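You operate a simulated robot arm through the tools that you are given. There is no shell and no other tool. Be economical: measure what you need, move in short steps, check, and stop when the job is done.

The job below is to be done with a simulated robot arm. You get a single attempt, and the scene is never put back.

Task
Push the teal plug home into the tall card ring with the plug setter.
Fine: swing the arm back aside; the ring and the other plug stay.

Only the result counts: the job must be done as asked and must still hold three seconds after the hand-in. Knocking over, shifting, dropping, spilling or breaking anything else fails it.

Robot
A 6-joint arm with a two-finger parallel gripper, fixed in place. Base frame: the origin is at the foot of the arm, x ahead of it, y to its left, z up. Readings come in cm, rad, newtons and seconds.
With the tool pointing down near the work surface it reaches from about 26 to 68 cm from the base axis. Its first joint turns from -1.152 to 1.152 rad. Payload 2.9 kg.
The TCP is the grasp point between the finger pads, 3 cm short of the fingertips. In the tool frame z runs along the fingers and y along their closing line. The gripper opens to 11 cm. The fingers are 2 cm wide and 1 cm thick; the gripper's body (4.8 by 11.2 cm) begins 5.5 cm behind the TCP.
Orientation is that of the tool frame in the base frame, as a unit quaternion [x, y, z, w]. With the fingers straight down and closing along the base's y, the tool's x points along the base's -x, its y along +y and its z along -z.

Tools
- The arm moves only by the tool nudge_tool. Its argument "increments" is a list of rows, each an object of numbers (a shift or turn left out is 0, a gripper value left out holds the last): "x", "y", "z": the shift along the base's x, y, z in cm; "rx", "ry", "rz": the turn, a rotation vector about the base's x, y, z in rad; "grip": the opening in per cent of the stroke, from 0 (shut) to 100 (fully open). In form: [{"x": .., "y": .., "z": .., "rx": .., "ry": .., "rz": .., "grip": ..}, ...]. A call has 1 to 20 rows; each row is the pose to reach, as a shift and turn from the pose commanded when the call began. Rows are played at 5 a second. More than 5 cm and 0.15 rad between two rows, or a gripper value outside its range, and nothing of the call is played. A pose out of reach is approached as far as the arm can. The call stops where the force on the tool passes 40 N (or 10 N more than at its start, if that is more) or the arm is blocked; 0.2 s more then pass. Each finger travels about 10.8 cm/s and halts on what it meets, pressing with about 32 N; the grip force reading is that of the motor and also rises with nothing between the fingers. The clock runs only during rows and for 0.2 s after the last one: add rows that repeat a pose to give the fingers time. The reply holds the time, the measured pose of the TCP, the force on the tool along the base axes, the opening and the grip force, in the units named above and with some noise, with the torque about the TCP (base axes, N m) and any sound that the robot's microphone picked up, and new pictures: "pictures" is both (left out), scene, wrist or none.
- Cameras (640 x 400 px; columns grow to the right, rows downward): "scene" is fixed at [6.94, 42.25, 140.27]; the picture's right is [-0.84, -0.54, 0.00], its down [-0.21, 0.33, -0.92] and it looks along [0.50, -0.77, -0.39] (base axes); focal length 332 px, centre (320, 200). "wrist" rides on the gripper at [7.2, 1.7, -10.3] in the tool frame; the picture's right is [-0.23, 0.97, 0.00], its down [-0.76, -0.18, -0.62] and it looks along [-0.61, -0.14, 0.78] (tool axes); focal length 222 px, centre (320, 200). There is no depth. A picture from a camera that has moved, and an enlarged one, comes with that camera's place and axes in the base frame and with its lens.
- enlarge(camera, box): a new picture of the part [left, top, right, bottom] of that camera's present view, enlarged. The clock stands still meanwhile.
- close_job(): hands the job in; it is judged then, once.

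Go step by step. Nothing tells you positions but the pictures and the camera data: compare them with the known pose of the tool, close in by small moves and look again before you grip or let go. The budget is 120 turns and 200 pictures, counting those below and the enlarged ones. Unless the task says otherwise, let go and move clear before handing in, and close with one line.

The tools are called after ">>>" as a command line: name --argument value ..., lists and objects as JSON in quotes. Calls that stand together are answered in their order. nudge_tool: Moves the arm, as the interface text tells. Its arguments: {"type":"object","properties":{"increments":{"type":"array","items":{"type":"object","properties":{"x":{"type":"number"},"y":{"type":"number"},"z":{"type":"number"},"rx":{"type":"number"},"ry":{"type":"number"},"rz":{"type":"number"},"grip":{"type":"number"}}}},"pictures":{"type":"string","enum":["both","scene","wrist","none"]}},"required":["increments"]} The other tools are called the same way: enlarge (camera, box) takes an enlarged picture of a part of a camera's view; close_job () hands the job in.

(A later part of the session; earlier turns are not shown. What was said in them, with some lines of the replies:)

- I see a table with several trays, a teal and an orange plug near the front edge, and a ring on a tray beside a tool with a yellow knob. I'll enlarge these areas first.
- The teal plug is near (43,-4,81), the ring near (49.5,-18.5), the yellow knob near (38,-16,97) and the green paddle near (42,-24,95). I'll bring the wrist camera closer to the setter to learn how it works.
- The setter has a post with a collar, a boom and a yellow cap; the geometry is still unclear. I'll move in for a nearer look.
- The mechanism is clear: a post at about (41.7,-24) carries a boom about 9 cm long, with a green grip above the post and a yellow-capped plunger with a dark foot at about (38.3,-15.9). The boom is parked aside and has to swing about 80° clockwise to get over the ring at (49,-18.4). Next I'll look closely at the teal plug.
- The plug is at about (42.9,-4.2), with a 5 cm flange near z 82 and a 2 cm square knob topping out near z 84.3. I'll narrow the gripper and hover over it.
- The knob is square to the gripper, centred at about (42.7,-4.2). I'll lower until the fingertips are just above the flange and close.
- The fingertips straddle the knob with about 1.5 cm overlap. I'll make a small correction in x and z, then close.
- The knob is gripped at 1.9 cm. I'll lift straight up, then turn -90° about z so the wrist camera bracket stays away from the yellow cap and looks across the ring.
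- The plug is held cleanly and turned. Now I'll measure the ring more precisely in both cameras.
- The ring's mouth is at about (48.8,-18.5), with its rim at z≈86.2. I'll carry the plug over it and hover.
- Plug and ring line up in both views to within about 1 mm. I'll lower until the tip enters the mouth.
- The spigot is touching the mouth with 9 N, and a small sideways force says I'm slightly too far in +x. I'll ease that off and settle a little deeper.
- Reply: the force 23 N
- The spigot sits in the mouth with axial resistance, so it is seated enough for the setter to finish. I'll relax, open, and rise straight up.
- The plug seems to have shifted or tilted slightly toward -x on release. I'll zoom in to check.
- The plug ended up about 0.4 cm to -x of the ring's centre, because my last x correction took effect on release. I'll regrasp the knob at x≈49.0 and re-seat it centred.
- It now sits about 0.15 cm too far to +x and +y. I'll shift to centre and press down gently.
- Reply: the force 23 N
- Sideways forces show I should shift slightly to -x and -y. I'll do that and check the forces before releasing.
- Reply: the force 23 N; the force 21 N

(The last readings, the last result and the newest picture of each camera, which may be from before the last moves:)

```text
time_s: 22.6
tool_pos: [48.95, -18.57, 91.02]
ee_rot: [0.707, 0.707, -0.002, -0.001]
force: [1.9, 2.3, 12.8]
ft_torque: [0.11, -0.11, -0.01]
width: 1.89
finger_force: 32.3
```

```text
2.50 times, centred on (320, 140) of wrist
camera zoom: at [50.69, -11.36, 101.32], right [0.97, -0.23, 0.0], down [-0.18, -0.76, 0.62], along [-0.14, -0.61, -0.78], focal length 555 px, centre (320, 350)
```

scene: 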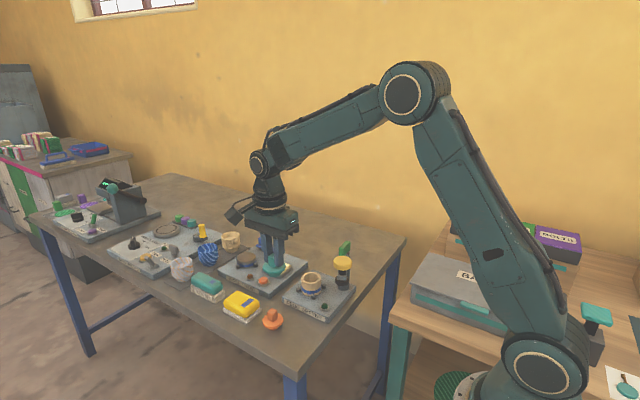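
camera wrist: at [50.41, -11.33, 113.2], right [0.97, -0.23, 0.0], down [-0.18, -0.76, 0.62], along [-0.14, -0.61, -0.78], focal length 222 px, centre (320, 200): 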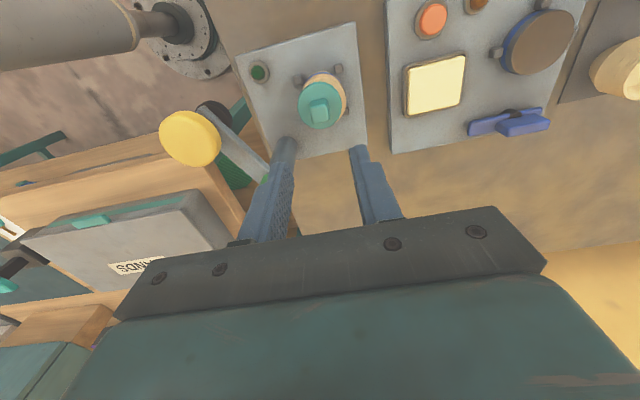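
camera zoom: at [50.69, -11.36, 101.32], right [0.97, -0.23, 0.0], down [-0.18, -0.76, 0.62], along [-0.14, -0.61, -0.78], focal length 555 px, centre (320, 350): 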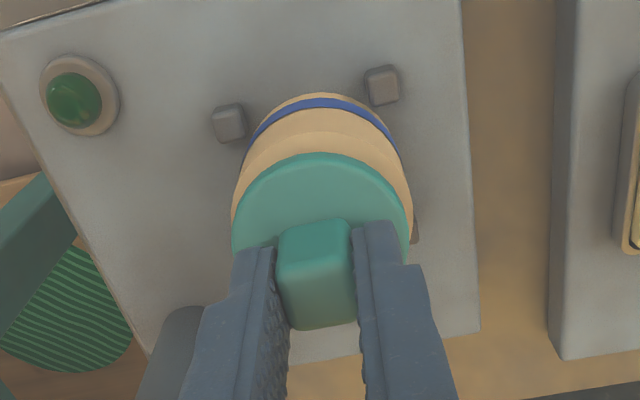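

The plug is centred in both views with small sideways force. I'll release it slowly.

>>> nudge_tool --increments '[{"z": 0.1}, {"z": 0.1, "grip": 17}, {"z": 0.1, "grip": 18}, {"z": 0.1, "grip": 19}, {"z": 0.1, "grip": 21}, {"z": 0.1, "grip": 24}, {"z": 0.1, "grip": 30}, {"z": 0.1, "grip": 36}, {"z": 0.1, "grip": 36}, {"z": 1.5}, {"z": 4}, {"z": 8}, {"z": 12}]' --pictures "none"

>>> enlarge --camera "scene" --box '[297, 258, 333, 300]'

>>> enlarge --camera "wrist" --box '[280, 55, 370, 140]'

```text
time_s: 25.4
tool_pos: [48.96, -18.61, 103.21]
ee_rot: [0.707, 0.708, -0.001, -0.002]
force: [-0.1, 0.9, -0.3]
ft_torque: [0.0, 0.0, 0.01]
width: 3.96
finger_force: 0.0
```

```text
9.52 times, centred on (315, 279) of scene
camera zoom: at [6.93, 42.25, 140.27], right [-0.84, -0.54, 0.0], down [-0.21, 0.33, -0.92], along [0.5, -0.77, -0.39], focal length 3167 px, centre (368, -552)
```

zoom: 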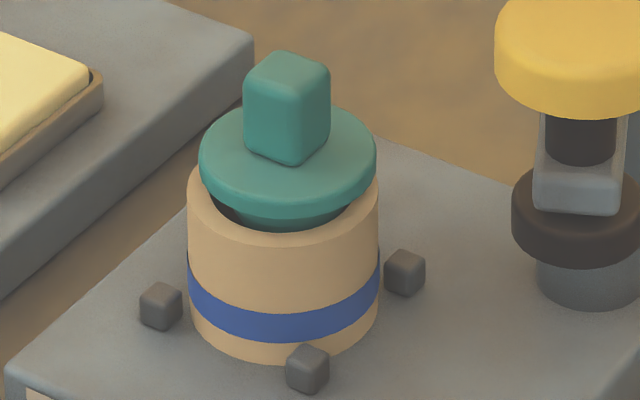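

```text
4.71 times, centred on (325, 98) of wrist
camera zoom: at [50.76, -11.48, 113.4], right [0.97, -0.23, 0.0], down [-0.18, -0.76, 0.62], along [-0.14, -0.61, -0.78], focal length 1045 px, centre (296, 682)
```

zoom: 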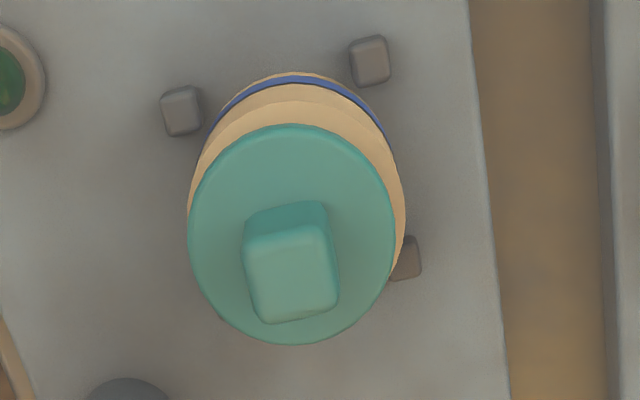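

The plug is now standing centred in the mouth. Next I'll bring the gripper over the yellow cap near (38.2,-16.1,97), with the fingers set to cage it across the boom, and look.

>>> nudge_tool --increments '[{"x": -2, "y": 0.5, "z": 3, "rz": 0.08, "grip": 65}, {"x": -4, "y": 1, "z": 5, "rz": 0.16}, {"x": -6, "y": 1.5, "z": 6, "rz": 0.24}, {"x": -8, "y": 2, "z": 6, "rz": 0.32}, {"x": -10.75, "y": 2.5, "z": 6, "rz": 0.41}]' --pictures "both"

>>> enlarge --camera "wrist" --box '[200, 60, 420, 240]'

>>> enlarge --camera "scene" --box '[295, 220, 375, 290]'

```text
time_s: 26.6
tool_pos: [38.4, -16.07, 109.12]
ee_rot: [0.548, 0.836, -0.002, 0.0]
force: [-0.8, -0.3, 0.6]
ft_torque: [-0.01, -0.02, 0.01]
width: 7.13
finger_force: 0.1
camera wrist: at [36.99, -8.79, 119.29], right [0.98, 0.18, 0.0], down [0.14, -0.77, 0.62], along [0.11, -0.61, -0.78], focal length 222 px, centre (320, 200)
```

scene: 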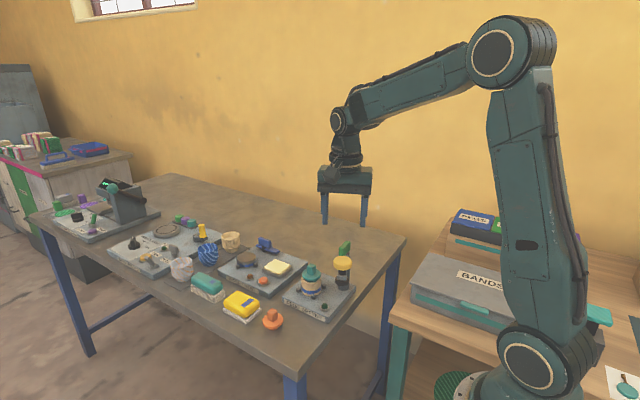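
wrist: 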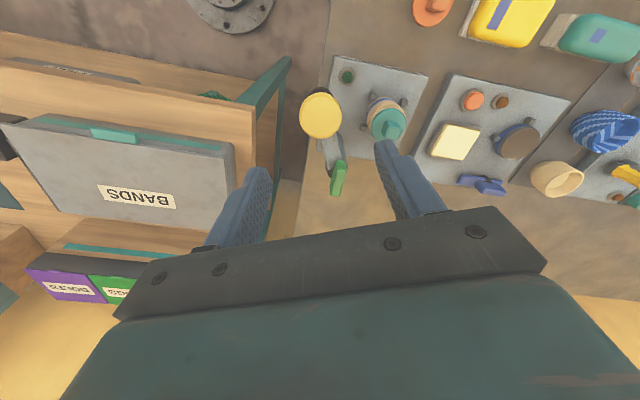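

```text
2.22 times, centred on (310, 150) of wrist
camera zoom: at [36.99, -8.79, 119.29], right [0.98, 0.18, 0.0], down [0.14, -0.77, 0.62], along [0.11, -0.61, -0.78], focal length 494 px, centre (342, 311)
```

zoom: 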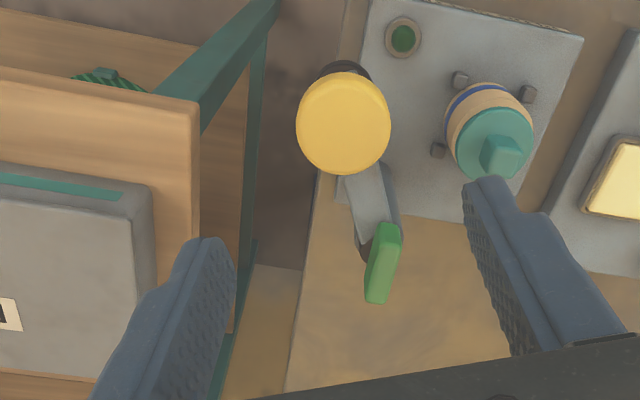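

```text
5.71 times, centred on (335, 255) of scene
camera zoom: at [6.94, 42.25, 140.27], right [-0.84, -0.54, 0.0], down [-0.21, 0.33, -0.92], along [0.5, -0.77, -0.39], focal length 1900 px, centre (234, -114)
```

zoom: 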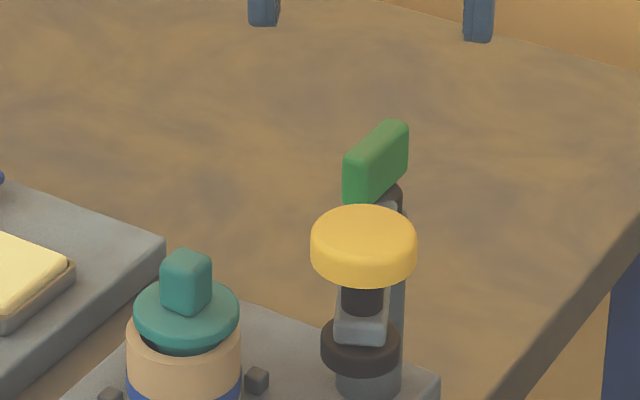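

The boom is low, just above the foot, with the cap on a sleeve above it at about (38.3,-15.9,95–97). I'll lower the fingers around the cap, tips staying above the boom.

>>> nudge_tool --increments '[{"x": -0.1, "y": 0.1, "z": -4}, {"x": -0.1, "y": 0.1, "z": -8}, {"x": -0.1, "y": 0.1, "z": -10}, {"x": -0.1, "y": 0.1, "z": -11.5}]' --pictures "wrist"

>>> enlarge --camera "scene" --box '[305, 220, 385, 290]'

```text
time_s: 27.6
tool_pos: [38.31, -16.06, 97.55]
ee_rot: [0.548, 0.836, -0.001, 0.001]
force: [-0.5, 0.1, -0.3]
ft_torque: [-0.01, 0.0, 0.03]
width: 7.16
finger_force: 0.1
camera wrist: at [36.89, -8.67, 107.82], right [0.98, 0.18, 0.0], down [0.14, -0.77, 0.62], along [0.11, -0.61, -0.78], focal length 222 px, centre (320, 200)
```

wrist: 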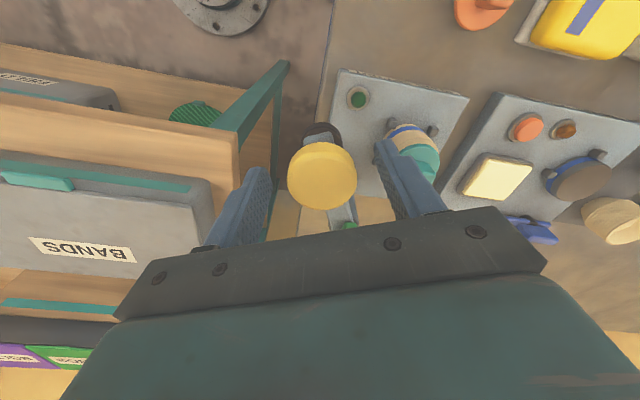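

```text
5.71 times, centred on (345, 255) of scene
camera zoom: at [6.94, 42.25, 140.27], right [-0.84, -0.54, 0.0], down [-0.21, 0.33, -0.92], along [0.5, -0.77, -0.39], focal length 1900 px, centre (177, -114)
```

zoom: 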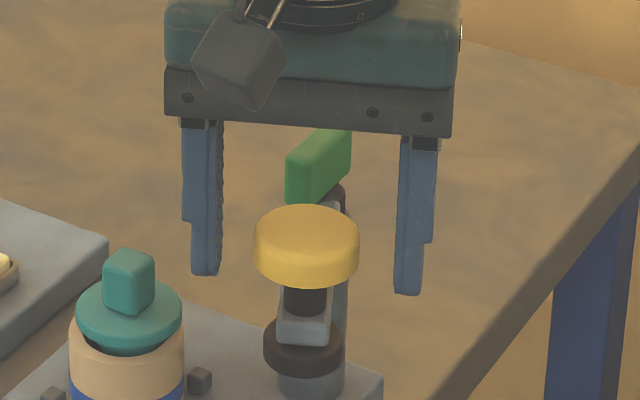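

The cap is centred between the fingers. I'll lower slightly, narrow the cage, and start swinging along the arc about the post.

>>> nudge_tool --increments '[{"y": 0.15, "z": -0.5, "grip": 48}, {"y": 0.15, "z": -0.5}, {"x": 0.37, "y": 0.28, "z": -0.5, "rz": -0.0436}, {"x": 0.73, "y": 0.42, "z": -0.5, "rz": -0.0873}, {"x": 1.1, "y": 0.52, "z": -0.5, "rz": -0.131}, {"x": 1.48, "y": 0.62, "z": -0.5, "rz": -0.1745}, {"x": 1.86, "y": 0.69, "z": -0.5, "rz": -0.218}, {"x": 2.25, "y": 0.75, "z": -0.5, "rz": -0.262}]' --pictures "wrist"

>>> enlarge --camera "scene" --box '[295, 220, 375, 290]'

```text
time_s: 29.4
tool_pos: [40.34, -15.24, 97.02]
ee_rot: [0.653, 0.757, -0.001, 0.0]
force: [0.6, 0.5, -0.1]
ft_torque: [-0.01, -0.02, -0.03]
width: 5.28
finger_force: 0.0
camera wrist: at [41.01, -7.86, 107.28], right [1.0, -0.08, 0.0], down [-0.06, -0.78, 0.62], along [-0.05, -0.62, -0.78], focal length 222 px, centre (320, 200)
```

wrist: 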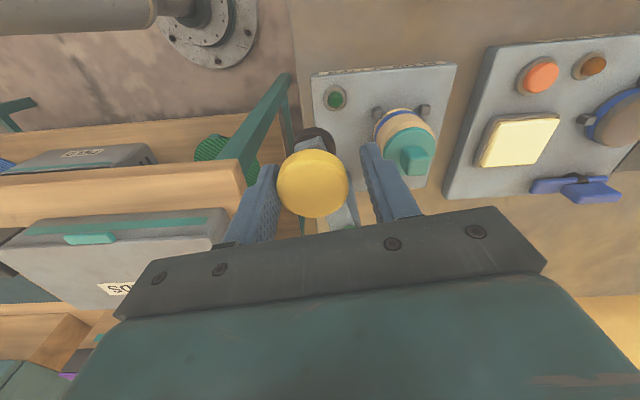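

```text
5.71 times, centred on (335, 255) of scene
camera zoom: at [6.94, 42.25, 140.27], right [-0.84, -0.54, 0.0], down [-0.21, 0.33, -0.92], along [0.5, -0.77, -0.39], focal length 1900 px, centre (234, -114)
```

zoom: 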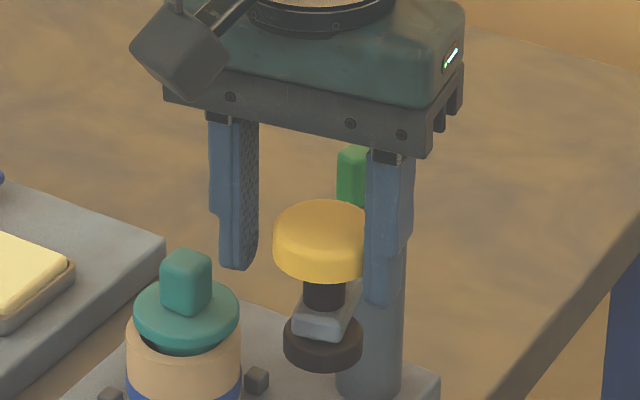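

The boom swings freely with almost no force. I'll carry on to just before the plug and check the height clearance.

>>> nudge_tool --increments '[{"x": 0.39, "y": 0.04, "rz": -0.0436}, {"x": 0.78, "y": 0.07, "rz": -0.0873}, {"x": 1.17, "y": 0.08, "rz": -0.131}, {"x": 1.56, "y": 0.07, "rz": -0.1745}, {"x": 1.95, "y": 0.04, "rz": -0.218}, {"x": 2.33, "y": 0, "rz": -0.262}, {"x": 2.72, "y": -0.06, "rz": -0.305}, {"x": 3.1, "y": -0.13, "rz": -0.349}, {"x": 3.48, "y": -0.22, "rz": -0.393}, {"x": 3.85, "y": -0.33, "rz": -0.436}, {"x": 4.22, "y": -0.46, "rz": -0.48}, {"x": 4.58, "y": -0.6, "rz": -0.524}]' --pictures "wrist"

>>> enlarge --camera "scene" --box '[285, 235, 355, 295]'

>>> enlarge --camera "wrist" --box '[240, 80, 440, 220]'

```text
time_s: 32.0
tool_pos: [44.96, -15.89, 97.19]
ee_rot: [0.827, 0.562, 0.0, 0.0]
force: [0.0, 1.2, 0.2]
ft_torque: [0.01, 0.01, 0.02]
width: 5.3
finger_force: 0.2
camera wrist: at [49.25, -9.84, 107.36], right [0.82, -0.57, 0.0], down [-0.44, -0.64, 0.62], along [-0.36, -0.51, -0.78], focal length 222 px, centre (320, 200)
```

wrist: 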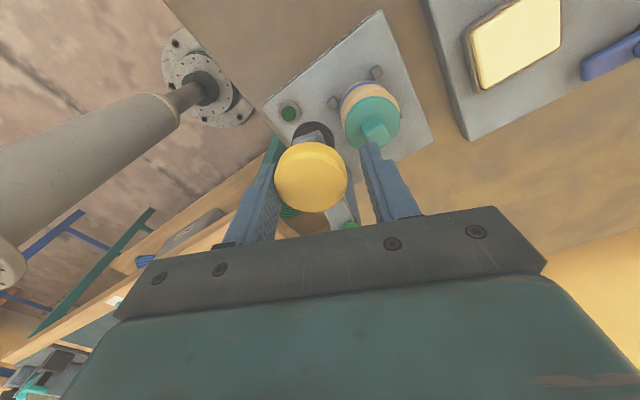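

```text
6.67 times, centred on (320, 265) of scene
camera zoom: at [6.94, 42.25, 140.27], right [-0.84, -0.54, 0.0], down [-0.21, 0.33, -0.92], along [0.5, -0.77, -0.39], focal length 2217 px, centre (320, -233)
```

zoom: 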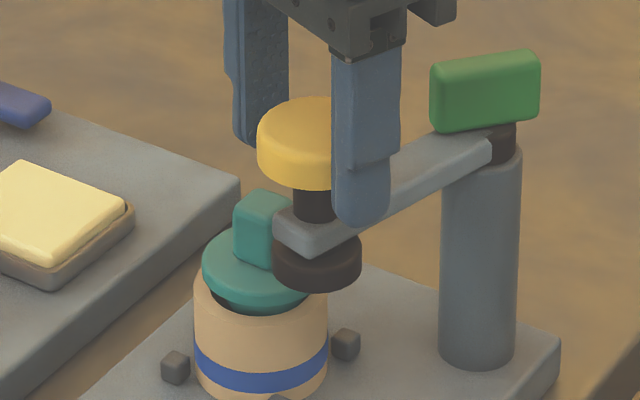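

```text
2.86 times, centred on (340, 150) of wrist
camera zoom: at [49.25, -9.84, 107.36], right [0.82, -0.57, 0.0], down [-0.44, -0.64, 0.62], along [-0.36, -0.51, -0.78], focal length 635 px, centre (263, 343)
```

zoom: 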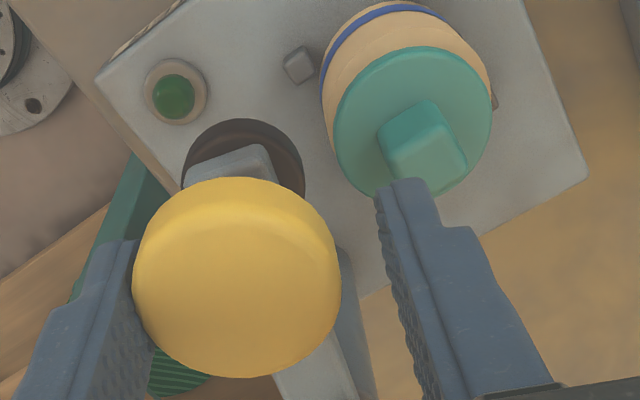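

The foot looks only slightly higher than the knob top, so I'll move slowly and check just as the foot's edge reaches the knob.

>>> nudge_tool --increments '[{"x": 0.36, "y": -0.16, "rz": -0.0436}, {"x": 0.71, "y": -0.33, "rz": -0.0873}, {"x": 1.05, "y": -0.52, "rz": -0.131}, {"x": 1.38, "y": -0.72, "rz": -0.1745}, {"x": 1.7, "y": -0.94, "rz": -0.218}, {"x": 2.02, "y": -1.17, "rz": -0.262}]' --pictures "none"

>>> enlarge --camera "scene" --box '[290, 240, 350, 295]'

>>> enlarge --camera "wrist" --box '[240, 80, 440, 220]'

```text
time_s: 33.4
tool_pos: [47.08, -17.18, 96.97]
ee_rot: [0.894, 0.449, -0.001, -0.001]
force: [-0.2, -0.4, 0.1]
ft_torque: [-0.03, 0.0, 0.0]
width: 5.3
finger_force: 0.7
```

```text
7.27 times, centred on (320, 268) of scene
camera zoom: at [6.94, 42.25, 140.27], right [-0.84, -0.54, 0.0], down [-0.21, 0.33, -0.92], along [0.5, -0.77, -0.39], focal length 2418 px, centre (320, -291)
```

zoom: 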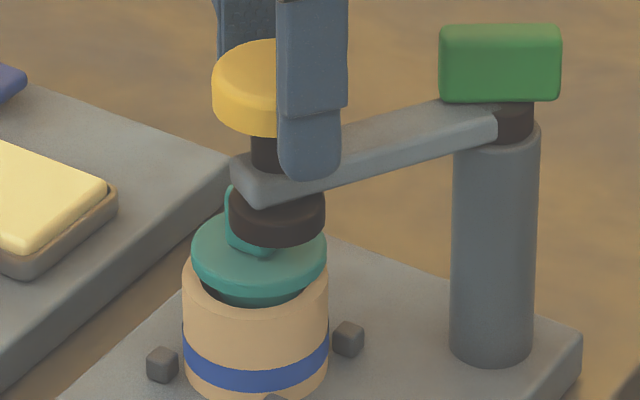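

```text
2.86 times, centred on (340, 150) of wrist
camera zoom: at [52.74, -12.33, 107.35], right [0.65, -0.76, 0.0], down [-0.6, -0.5, 0.62], along [-0.48, -0.4, -0.78], focal length 635 px, centre (263, 343)
```

zoom: 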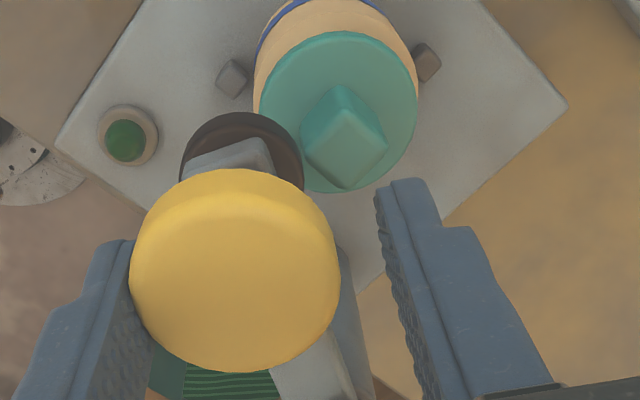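

>>> nudge_tool --increments '[{"x": 0.15, "y": -0.12, "rz": -0.022}, {"x": 0.3, "y": -0.25, "rz": -0.0436}, {"x": 0.45, "y": -0.37, "rz": -0.065}]' --pictures "none"

>>> enlarge --camera "scene" --box '[290, 240, 350, 295]'

>>> enlarge --camera "wrist" --box '[260, 80, 420, 180]'

```text
time_s: 34.2
tool_pos: [47.5, -17.38, 97.09]
ee_rot: [0.907, 0.421, -0.001, -0.001]
force: [0.0, 0.0, -0.6]
ft_torque: [-0.01, 0.01, -0.03]
width: 5.28
finger_force: 0.0
```

```text
7.27 times, centred on (320, 268) of scene
camera zoom: at [6.94, 42.25, 140.27], right [-0.84, -0.54, 0.0], down [-0.21, 0.33, -0.92], along [0.5, -0.77, -0.39], focal length 2418 px, centre (320, -291)
```

zoom: 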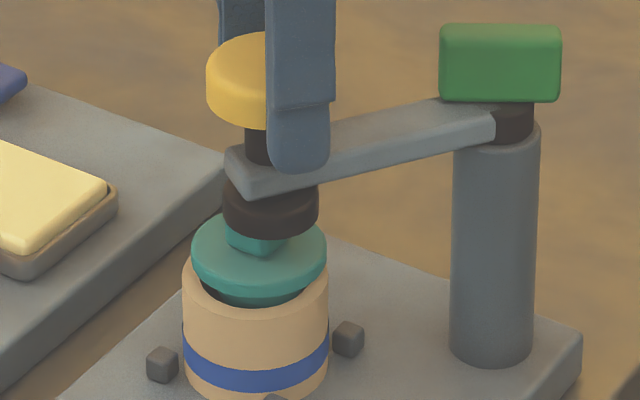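

```text
4.00 times, centred on (340, 130) of wrist
camera zoom: at [53.44, -13.02, 107.34], right [0.6, -0.8, 0.0], down [-0.63, -0.47, 0.62], along [-0.5, -0.37, -0.78], focal length 888 px, centre (240, 480)
```

zoom: 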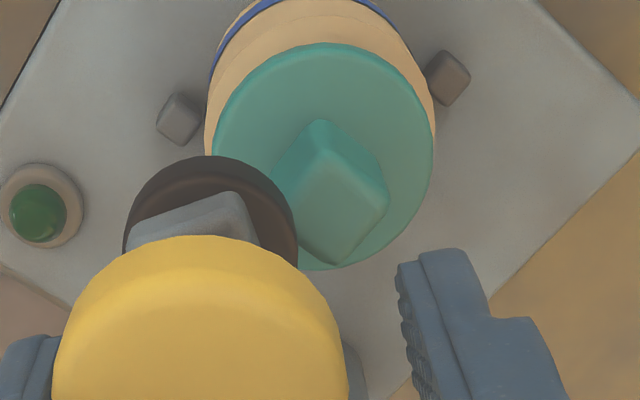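

No contact yet and the plug hasn't moved. I'll continue in small steps.

>>> nudge_tool --increments '[{"x": 0.15, "y": -0.13, "rz": -0.022}, {"x": 0.29, "y": -0.26, "rz": -0.0436}, {"x": 0.43, "y": -0.4, "rz": -0.065}, {"x": 0.56, "y": -0.54, "rz": -0.087}]' --pictures "none"

>>> enlarge --camera "scene" --box '[290, 240, 350, 295]'

>>> enlarge --camera "wrist" --box '[260, 80, 420, 180]'

```text
time_s: 35.2
tool_pos: [48.02, -17.82, 97.13]
ee_rot: [0.925, 0.38, -0.001, -0.001]
force: [-1.0, 0.0, 0.8]
ft_torque: [0.01, -0.04, 0.02]
width: 5.3
finger_force: 0.1
```

```text
7.27 times, centred on (320, 268) of scene
camera zoom: at [6.94, 42.25, 140.27], right [-0.84, -0.54, 0.0], down [-0.21, 0.33, -0.92], along [0.5, -0.77, -0.39], focal length 2418 px, centre (320, -291)
```

zoom: 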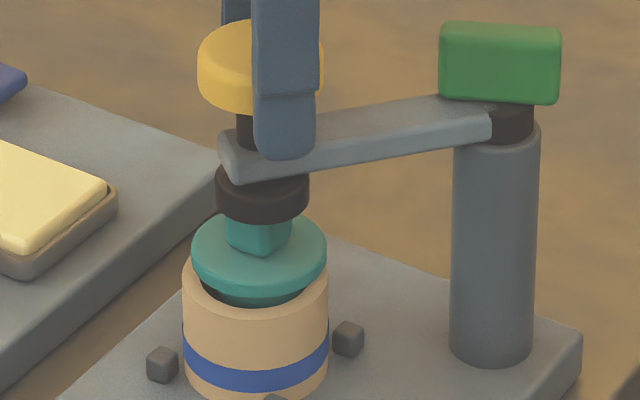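

```text
4.00 times, centred on (340, 130) of wrist
camera zoom: at [54.4, -14.09, 107.39], right [0.52, -0.85, 0.0], down [-0.67, -0.41, 0.62], along [-0.53, -0.33, -0.78], focal length 888 px, centre (240, 480)
```

zoom: 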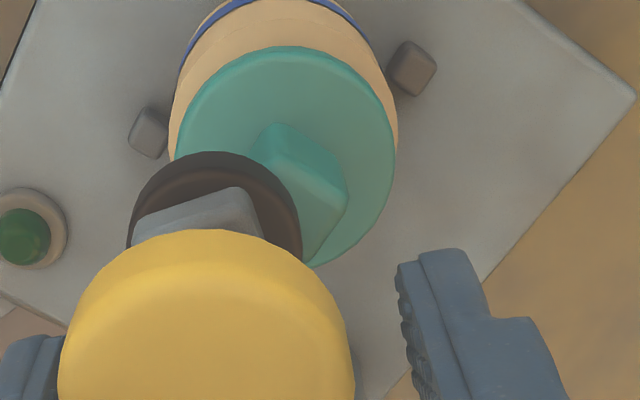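

The foot clears the knob. I'll continue until the foot is centred over the plug, watching for an end stop.

>>> nudge_tool --increments '[{"x": 0.13, "y": -0.145, "rz": -0.022}, {"x": 0.26, "y": -0.29, "rz": -0.0436}, {"x": 0.39, "y": -0.44, "rz": -0.065}, {"x": 0.515, "y": -0.585, "rz": -0.087}, {"x": 0.64, "y": -0.74, "rz": -0.109}, {"x": 0.75, "y": -0.89, "rz": -0.131}]' --pictures "none"

>>> enlarge --camera "scene" --box '[290, 240, 350, 295]'

>>> enlarge --camera "wrist" --box '[260, 80, 420, 180]'

```text
time_s: 36.6
tool_pos: [48.79, -18.78, 97.09]
ee_rot: [0.948, 0.318, -0.001, 0.0]
force: [-0.5, 0.3, -0.4]
ft_torque: [-0.03, -0.01, -0.01]
width: 5.3
finger_force: 0.0
```

```text
7.27 times, centred on (320, 268) of scene
camera zoom: at [6.94, 42.25, 140.27], right [-0.84, -0.54, 0.0], down [-0.21, 0.33, -0.92], along [0.5, -0.77, -0.39], focal length 2418 px, centre (320, -291)
```

zoom: 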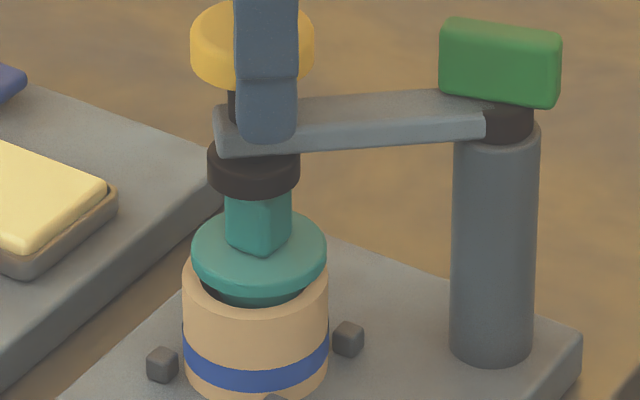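

```text
4.00 times, centred on (340, 130) of wrist
camera zoom: at [55.64, -15.79, 107.33], right [0.41, -0.91, 0.0], down [-0.71, -0.32, 0.62], along [-0.57, -0.25, -0.78], focal length 888 px, centre (240, 480)
```

zoom: 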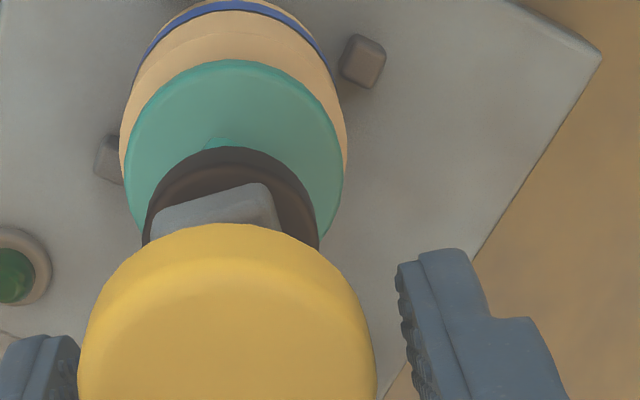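

The foot is over the knob within about 2 mm. Now I'll rise off the cap, close the fingers and centre them above the cap to press.

>>> nudge_tool --increments '[{"z": 2}, {"z": 5}, {"z": 6}, {"z": 6, "grip": 0}, {"z": 6, "grip": 0}, {"z": 6, "grip": 0}]' --pictures "wrist"

>>> enlarge --camera "scene" --box '[285, 220, 355, 290]'

>>> enlarge --camera "wrist" --box '[240, 70, 400, 190]'

```text
time_s: 38.0
tool_pos: [48.68, -18.75, 103.02]
ee_rot: [0.948, 0.319, -0.001, 0.0]
force: [-0.2, 0.6, 0.2]
ft_torque: [-0.03, -0.02, 0.01]
width: 0.0
finger_force: 32.5
camera wrist: at [55.57, -15.73, 113.32], right [0.41, -0.91, 0.0], down [-0.71, -0.32, 0.62], along [-0.57, -0.25, -0.78], focal length 222 px, centre (320, 200)
```

wrist: 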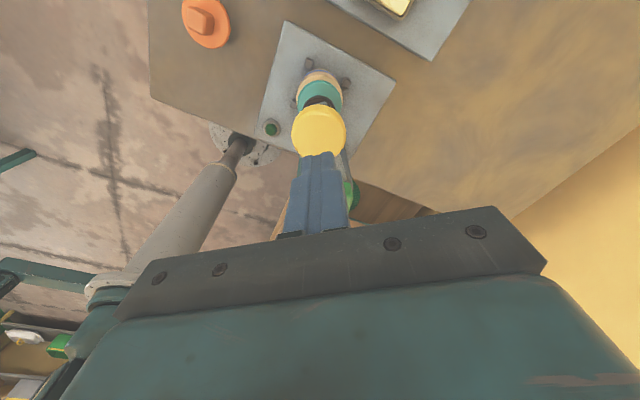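

```text
5.71 times, centred on (320, 255) of scene
camera zoom: at [6.94, 42.25, 140.27], right [-0.84, -0.54, 0.0], down [-0.21, 0.33, -0.92], along [0.5, -0.77, -0.39], focal length 1900 px, centre (320, -114)
```

zoom: 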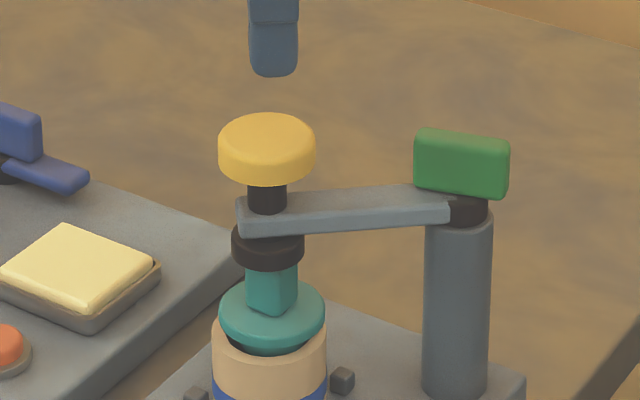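

```text
3.33 times, centred on (320, 130) of wrist
camera zoom: at [55.57, -15.73, 113.32], right [0.41, -0.91, 0.0], down [-0.71, -0.32, 0.62], along [-0.57, -0.25, -0.78], focal length 740 px, centre (320, 433)
```

zoom: 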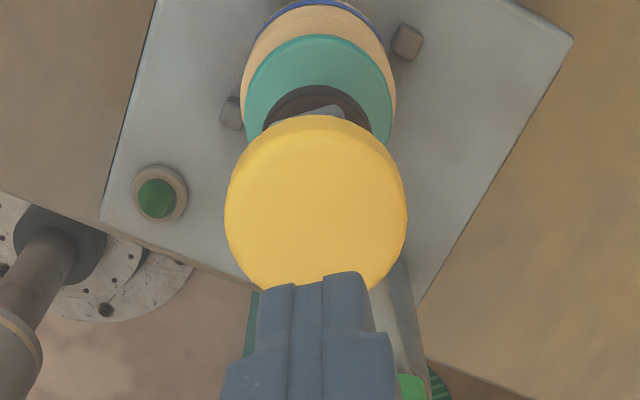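

The fingers are over the cap. I'll descend until they touch it.

>>> nudge_tool --increments '[{"x": 0.12, "y": 0.09, "z": -1.5}, {"x": 0.12, "y": 0.09, "z": -2.3}, {"x": 0.12, "y": 0.09, "z": -2.7}, {"x": 0.12, "y": 0.09, "z": -3.0}, {"x": 0.12, "y": 0.09, "z": -3.3}, {"x": 0.12, "y": 0.09, "z": -3.5}]' --pictures "none"

>>> enlarge --camera "scene" --box '[285, 220, 355, 290]'

```text
time_s: 39.4
tool_pos: [48.84, -18.71, 99.52]
ee_rot: [0.948, 0.319, -0.002, -0.002]
force: [0.0, -0.2, 1.3]
ft_torque: [0.04, -0.04, -0.02]
width: 0.0
finger_force: 32.4
```

```text
5.71 times, centred on (320, 255) of scene
camera zoom: at [6.93, 42.25, 140.27], right [-0.84, -0.54, 0.0], down [-0.21, 0.33, -0.92], along [0.5, -0.77, -0.39], focal length 1900 px, centre (320, -114)
```

zoom: 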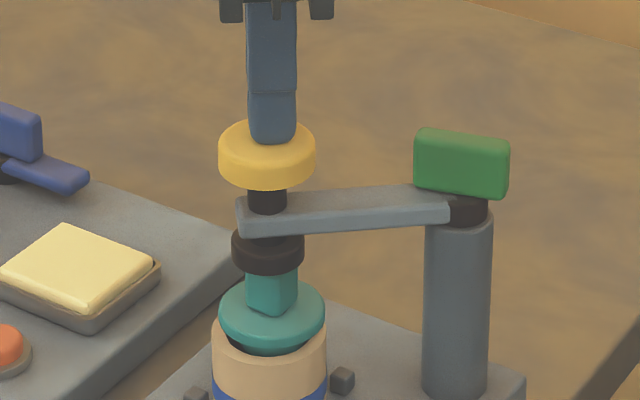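

Contact made: the cap has gone down about 0.3 cm with light spring force. I'll keep pressing.

>>> nudge_tool --increments '[{"z": -0.15}, {"z": -0.3}, {"z": -0.45}, {"z": -0.6}, {"z": -0.75}, {"z": -0.9}]' --pictures "none"

>>> enlarge --camera "scene" --box '[285, 230, 355, 300]'

```text
time_s: 40.5
tool_pos: [48.98, -18.76, 99.43]
ee_rot: [0.948, 0.319, 0.002, 0.002]
force: [-3.5, 1.7, 8.6]
ft_torque: [0.01, 0.16, -0.01]
width: 0.02
finger_force: 32.0
stopped in row 5: the force on the tool passed its limit at 42 N (the readings are from after the stop); the commanded pose is now the measured one
```

```text
5.71 times, centred on (320, 265) of scene
camera zoom: at [6.91, 42.25, 140.27], right [-0.84, -0.54, 0.0], down [-0.21, 0.33, -0.92], along [0.5, -0.77, -0.39], focal length 1900 px, centre (320, -171)
```

zoom: 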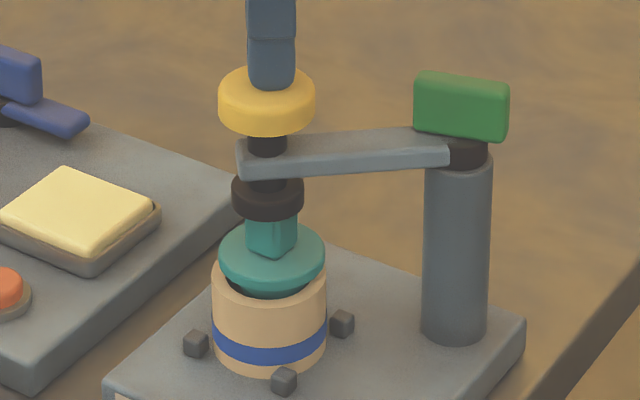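

The foot is on the knob and the call stopped at the 40 N limit. I'll build force up in short calls, each starting from an already loaded state.

>>> nudge_tool --increments '[{"z": -0.08}, {"z": -0.16}, {"z": -0.2}]' --pictures "none"

```text
time_s: 41.3
tool_pos: [49.1, -18.9, 98.97]
ee_rot: [0.948, 0.319, 0.002, 0.002]
force: [0.7, -0.4, 2.5]
ft_torque: [0.04, 0.05, 0.01]
width: 0.0
finger_force: 31.9
```

>>> enlarge --camera "scene" --box '[285, 230, 355, 300]'

>>> enlarge --camera "wrist" --box '[240, 70, 400, 190]'

```text
5.71 times, centred on (320, 265) of scene
camera zoom: at [6.93, 42.25, 140.27], right [-0.84, -0.54, 0.0], down [-0.21, 0.33, -0.92], along [0.5, -0.77, -0.39], focal length 1900 px, centre (320, -171)
```

zoom: 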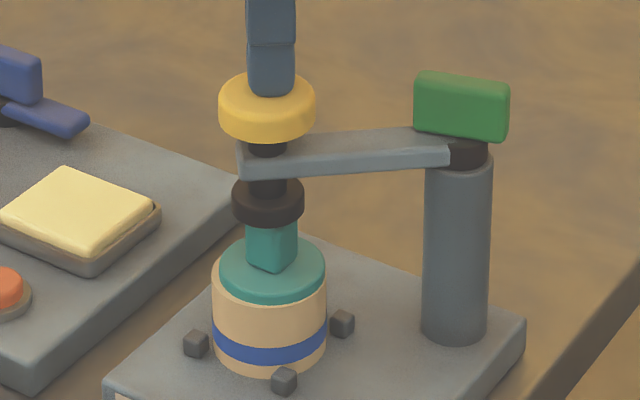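

```text
3.33 times, centred on (320, 130) of wrist
camera zoom: at [55.75, -15.81, 109.36], right [0.41, -0.91, 0.0], down [-0.72, -0.32, 0.62], along [-0.56, -0.26, -0.78], focal length 740 px, centre (320, 433)
```

zoom: 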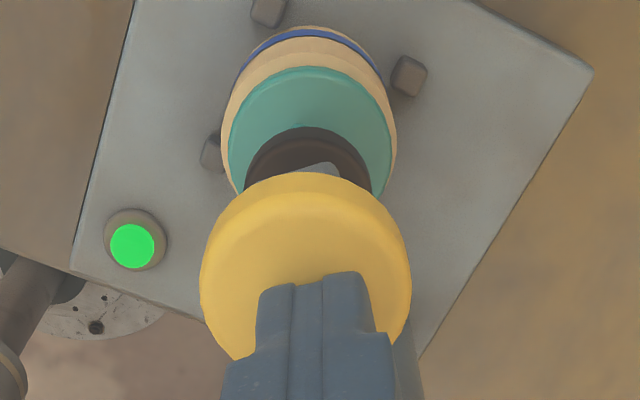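

The plug snapped down flush onto the rim and the lamp lit green. I'll press once more gently to confirm it has bottomed.

>>> nudge_tool --increments '[{"z": -0.1}, {"z": -0.2}, {"z": -0.3}, {"z": -0.4}]' --pictures "none"

>>> enlarge --camera "scene" --box '[290, 240, 350, 300]'

```text
time_s: 42.3
tool_pos: [48.97, -18.87, 98.64]
ee_rot: [0.948, 0.318, 0.001, 0.001]
force: [-0.3, 0.8, 3.4]
ft_torque: [-0.02, 0.02, 0.01]
width: 0.01
finger_force: 31.9
heard: click
```

```text
6.67 times, centred on (320, 270) of scene
camera zoom: at [6.93, 42.25, 140.27], right [-0.84, -0.54, 0.0], down [-0.21, 0.33, -0.92], along [0.5, -0.77, -0.39], focal length 2217 px, centre (320, -267)
```

zoom: 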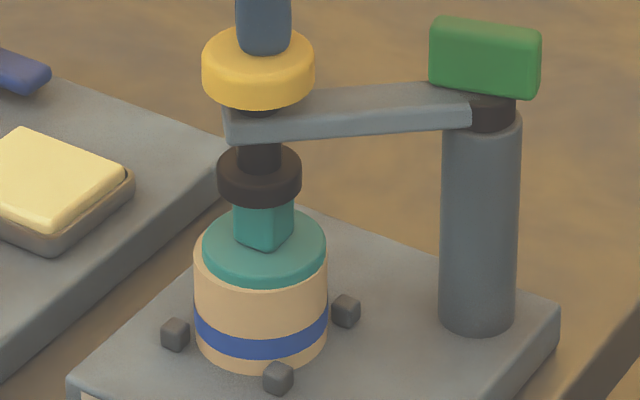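

I heard a click. One further press will tell whether it is hard against the stop.

>>> nudge_tool --increments '[{"z": -0.1}, {"z": -0.2}, {"z": -0.3}, {"z": -0.4}]' --pictures "none"

>>> enlarge --camera "scene" --box '[290, 240, 350, 300]'

>>> enlarge --camera "wrist" --box '[240, 70, 400, 190]'

```text
time_s: 43.3
tool_pos: [48.94, -18.86, 98.5]
ee_rot: [0.948, 0.318, 0.004, 0.003]
force: [-14.7, 1.4, 36.8]
ft_torque: [0.01, 0.49, -0.27]
width: 0.0
finger_force: 31.9
```

```text
6.67 times, centred on (320, 270) of scene
camera zoom: at [6.84, 42.27, 140.27], right [-0.84, -0.54, 0.0], down [-0.21, 0.33, -0.92], along [0.5, -0.77, -0.39], focal length 2217 px, centre (320, -267)
```

zoom: 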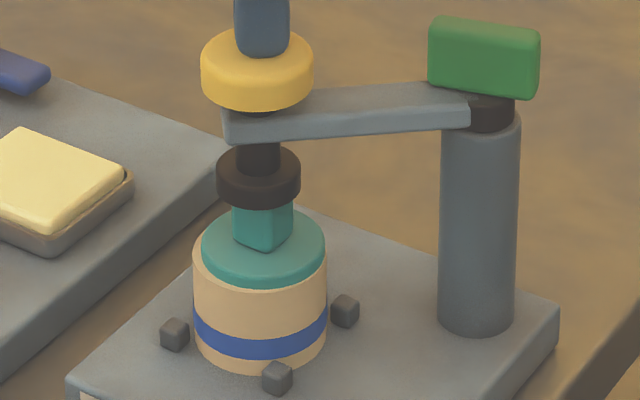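

```text
3.33 times, centred on (320, 130) of wrist
camera zoom: at [55.71, -15.81, 108.88], right [0.41, -0.91, 0.01], down [-0.72, -0.31, 0.62], along [-0.56, -0.26, -0.79], focal length 740 px, centre (320, 433)
```

zoom: 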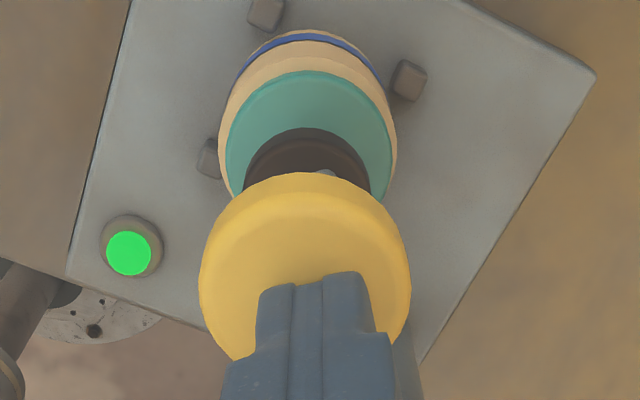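

It is hard against the stop at 37 N, the lamp is green and the flange is flush. I'll back off upward and reopen to cage the cap for the return swing.

>>> nudge_tool --increments '[{"z": 0.3}, {"z": 0.8}, {"z": 2}, {"z": 4.5}, {"z": 4.7, "grip": 55}, {"z": 4.7}, {"z": 4.7}]' --pictures "none"

>>> enlarge --camera "scene" --box '[285, 225, 355, 295]'

>>> enlarge --camera "wrist" --box '[220, 60, 420, 220]'

```text
time_s: 44.9
tool_pos: [48.86, -18.73, 103.17]
ee_rot: [0.948, 0.318, 0.001, 0.002]
force: [0.4, 0.0, -0.1]
ft_torque: [0.01, -0.03, 0.01]
width: 6.02
finger_force: 0.1
```

```text
5.71 times, centred on (320, 260) of scene
camera zoom: at [6.94, 42.25, 140.27], right [-0.84, -0.54, 0.0], down [-0.21, 0.33, -0.92], along [0.5, -0.77, -0.39], focal length 1900 px, centre (320, -143)
```

zoom: 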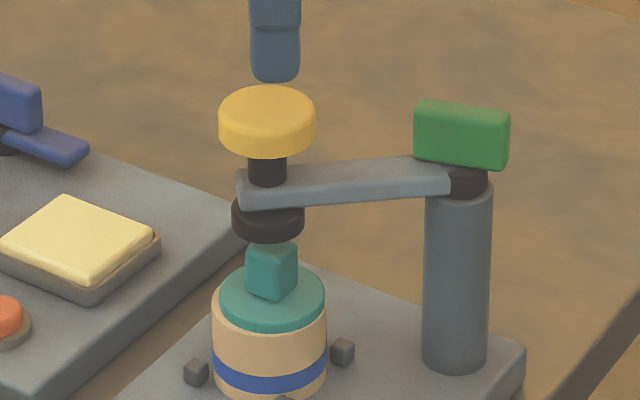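

```text
2.50 times, centred on (320, 140) of wrist
camera zoom: at [55.67, -15.76, 113.37], right [0.41, -0.91, 0.0], down [-0.72, -0.32, 0.62], along [-0.57, -0.26, -0.78], focal length 555 px, centre (320, 350)
```

zoom: 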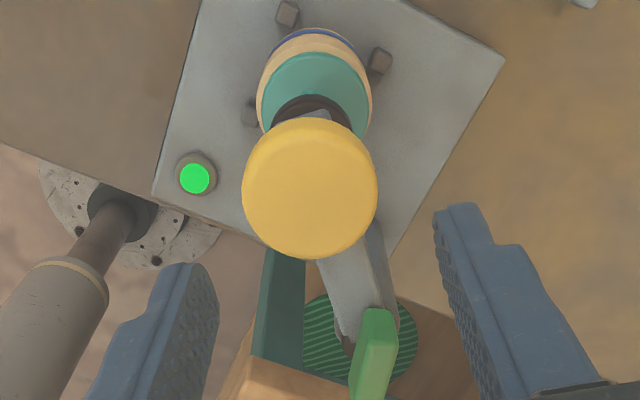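

The plunger has sprung back clear. I'll lower the cage around the cap, stopping above the boom.

>>> nudge_tool --increments '[{"z": -3}, {"z": -5}, {"z": -6.1}, {"z": -6.1, "grip": 50}]' --pictures "none"

>>> enlarge --camera "wrist" --box '[220, 60, 420, 220]'

```text
time_s: 45.9
tool_pos: [48.86, -18.8, 96.91]
ee_rot: [0.948, 0.318, 0.001, 0.002]
force: [0.3, -0.5, 0.6]
ft_torque: [0.01, -0.01, -0.01]
width: 5.49
finger_force: 0.2
```

```text
2.50 times, centred on (320, 140) of wrist
camera zoom: at [55.7, -15.76, 107.27], right [0.41, -0.91, 0.0], down [-0.72, -0.32, 0.62], along [-0.57, -0.26, -0.78], focal length 555 px, centre (320, 350)
```

zoom: 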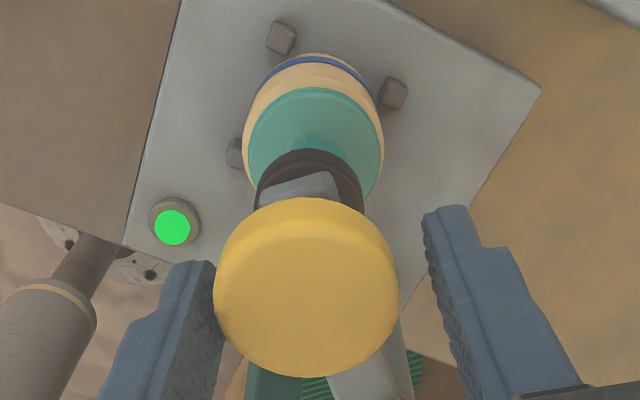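

Now I'll swing back along the arc.

>>> nudge_tool --increments '[{"x": -0.24, "y": 0.3, "rz": 0.0436}, {"x": -0.49, "y": 0.6, "rz": 0.0873}, {"x": -0.76, "y": 0.89, "rz": 0.131}, {"x": -1.04, "y": 1.16, "rz": 0.1745}, {"x": -1.33, "y": 1.42, "rz": 0.218}, {"x": -1.63, "y": 1.67, "rz": 0.262}, {"x": -1.94, "y": 1.9, "rz": 0.305}, {"x": -2.26, "y": 2.12, "rz": 0.349}, {"x": -2.59, "y": 2.33, "rz": 0.393}, {"x": -2.93, "y": 2.52, "rz": 0.436}, {"x": -3.28, "y": 2.69, "rz": 0.48}, {"x": -3.64, "y": 2.85, "rz": 0.524}, {"x": -4.0, "y": 3.0, "rz": 0.567}, {"x": -4.37, "y": 3.13, "rz": 0.611}, {"x": -4.74, "y": 3.24, "rz": 0.654}, {"x": -5.12, "y": 3.34, "rz": 0.698}]' --pictures "wrist"

>>> enlarge --camera "scene" --box '[285, 225, 365, 295]'

```text
time_s: 49.3
tool_pos: [43.67, -15.61, 96.89]
ee_rot: [0.781, 0.624, 0.002, 0.001]
force: [0.5, 0.5, -0.6]
ft_torque: [0.01, -0.02, 0.0]
width: 5.52
finger_force: 0.0
camera wrist: at [47.06, -8.93, 107.17], right [0.9, -0.44, 0.0], down [-0.35, -0.7, 0.62], along [-0.27, -0.56, -0.78], focal length 222 px, centre (320, 200)
```

wrist: 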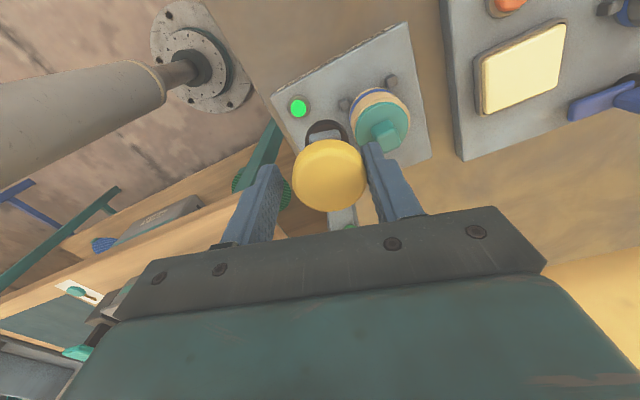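

```text
5.71 times, centred on (325, 260) of scene
camera zoom: at [6.94, 42.25, 140.27], right [-0.84, -0.54, 0.0], down [-0.21, 0.33, -0.92], along [0.5, -0.77, -0.39], focal length 1900 px, centre (291, -143)
```

zoom: 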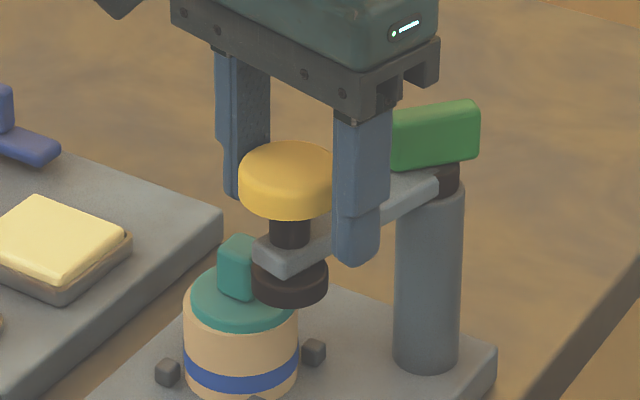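

The return is going smoothly. I'll finish the swing to the original parked position.

>>> nudge_tool --increments '[{"x": -0.38, "y": 0.08, "rz": 0.0436}, {"x": -0.77, "y": 0.14, "rz": 0.0873}, {"x": -1.15, "y": 0.19, "rz": 0.131}, {"x": -1.54, "y": 0.22, "rz": 0.1745}, {"x": -1.93, "y": 0.23, "rz": 0.218}, {"x": -2.32, "y": 0.23, "rz": 0.262}, {"x": -2.71, "y": 0.21, "rz": 0.305}, {"x": -3.1, "y": 0.17, "rz": 0.349}, {"x": -3.48, "y": 0.11, "rz": 0.393}, {"x": -3.87, "y": 0.04, "rz": 0.436}, {"x": -4.25, "y": -0.05, "rz": 0.48}, {"x": -4.62, "y": -0.15, "rz": 0.524}, {"x": -4.99, "y": -0.28, "rz": 0.567}, {"x": -5.36, "y": -0.41, "rz": 0.611}, {"x": -5.71, "y": -0.57, "rz": 0.654}]' --pictures "wrist"

>>> enlarge --camera "scene" --box '[295, 220, 375, 290]'

```text
time_s: 52.5
tool_pos: [37.99, -16.02, 96.82]
ee_rot: [0.54, 0.842, 0.003, -0.001]
force: [0.1, 0.0, 0.3]
ft_torque: [-0.01, 0.02, 0.04]
width: 5.51
finger_force: 0.1
camera wrist: at [36.54, -8.92, 107.17], right [0.98, 0.2, 0.0], down [0.15, -0.77, 0.62], along [0.13, -0.61, -0.78], focal length 222 px, centre (320, 200)
```

wrist: 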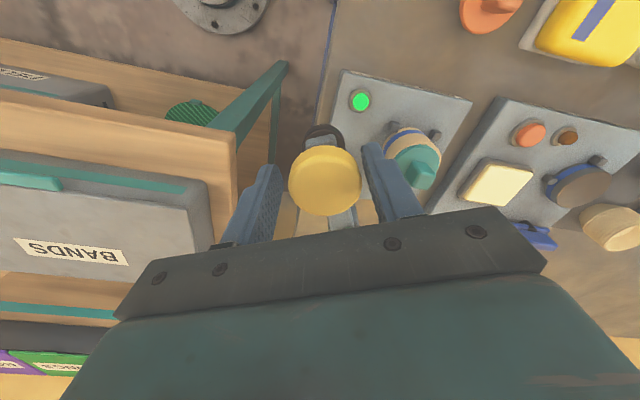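

```text
5.71 times, centred on (335, 255) of scene
camera zoom: at [6.94, 42.25, 140.27], right [-0.84, -0.54, 0.0], down [-0.21, 0.33, -0.92], along [0.5, -0.77, -0.39], focal length 1900 px, centre (234, -114)
```

zoom: 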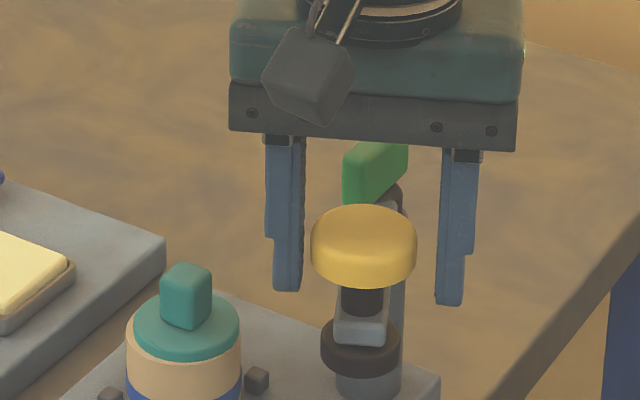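

The boom is back exactly where it started. I'll rise clear and check everything.

>>> nudge_tool --increments '[{"z": 2}, {"z": 5}, {"z": 9}, {"z": 13}, {"y": 4, "z": 15}]' --pictures "both"

>>> enlarge --camera "scene" --box '[250, 230, 370, 340]'

```text
time_s: 53.7
tool_pos: [38.24, -12.14, 112.28]
ee_rot: [0.54, 0.842, 0.003, 0.001]
force: [-0.4, 1.0, -0.6]
ft_torque: [-0.06, 0.03, 0.0]
width: 5.53
finger_force: 0.0
camera wrist: at [36.67, -4.93, 122.44], right [0.98, 0.2, 0.0], down [0.15, -0.77, 0.62], along [0.13, -0.61, -0.78], focal length 222 px, centre (320, 200)
```

scene: 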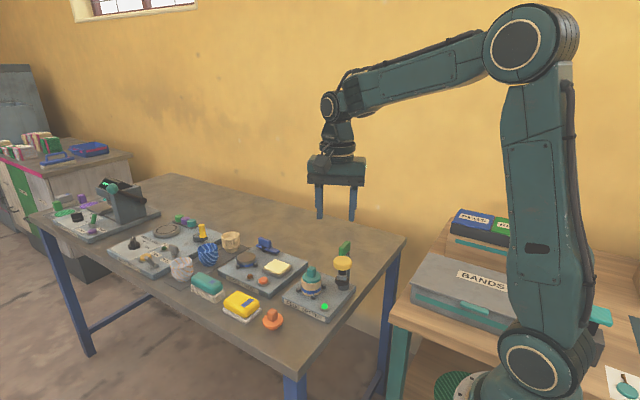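
wrist: 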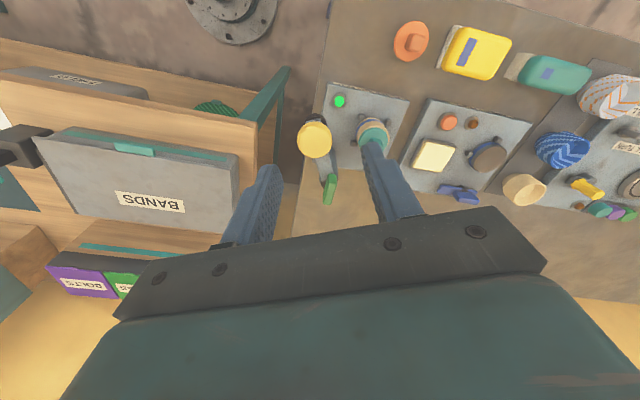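

```text
3.64 times, centred on (310, 285) of scene
camera zoom: at [6.94, 42.25, 140.27], right [-0.84, -0.54, 0.0], down [-0.21, 0.33, -0.92], along [0.5, -0.77, -0.39], focal length 1209 px, centre (356, -109)
```

zoom: 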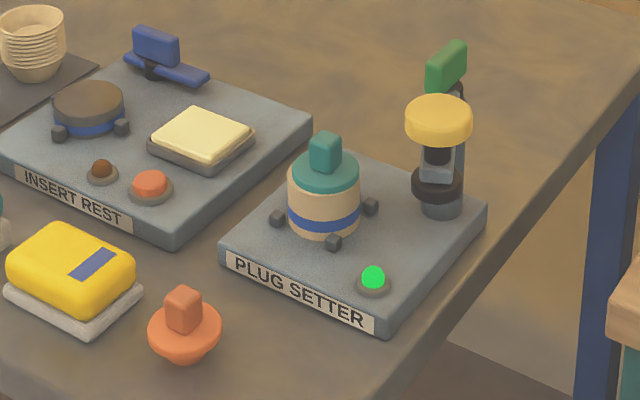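

The plug is flush in the ring with the lamp green. The setter arm is parked aside, the ring and orange plug are where they were, and the gripper is clear, so I'm handing in.

>>> close_job

```text
The job is handed in.
```

The teal plug is pressed fully home in the tall card ring, and the setter's arm is swung back to where it was parked. The ring and the orange plug have not moved.
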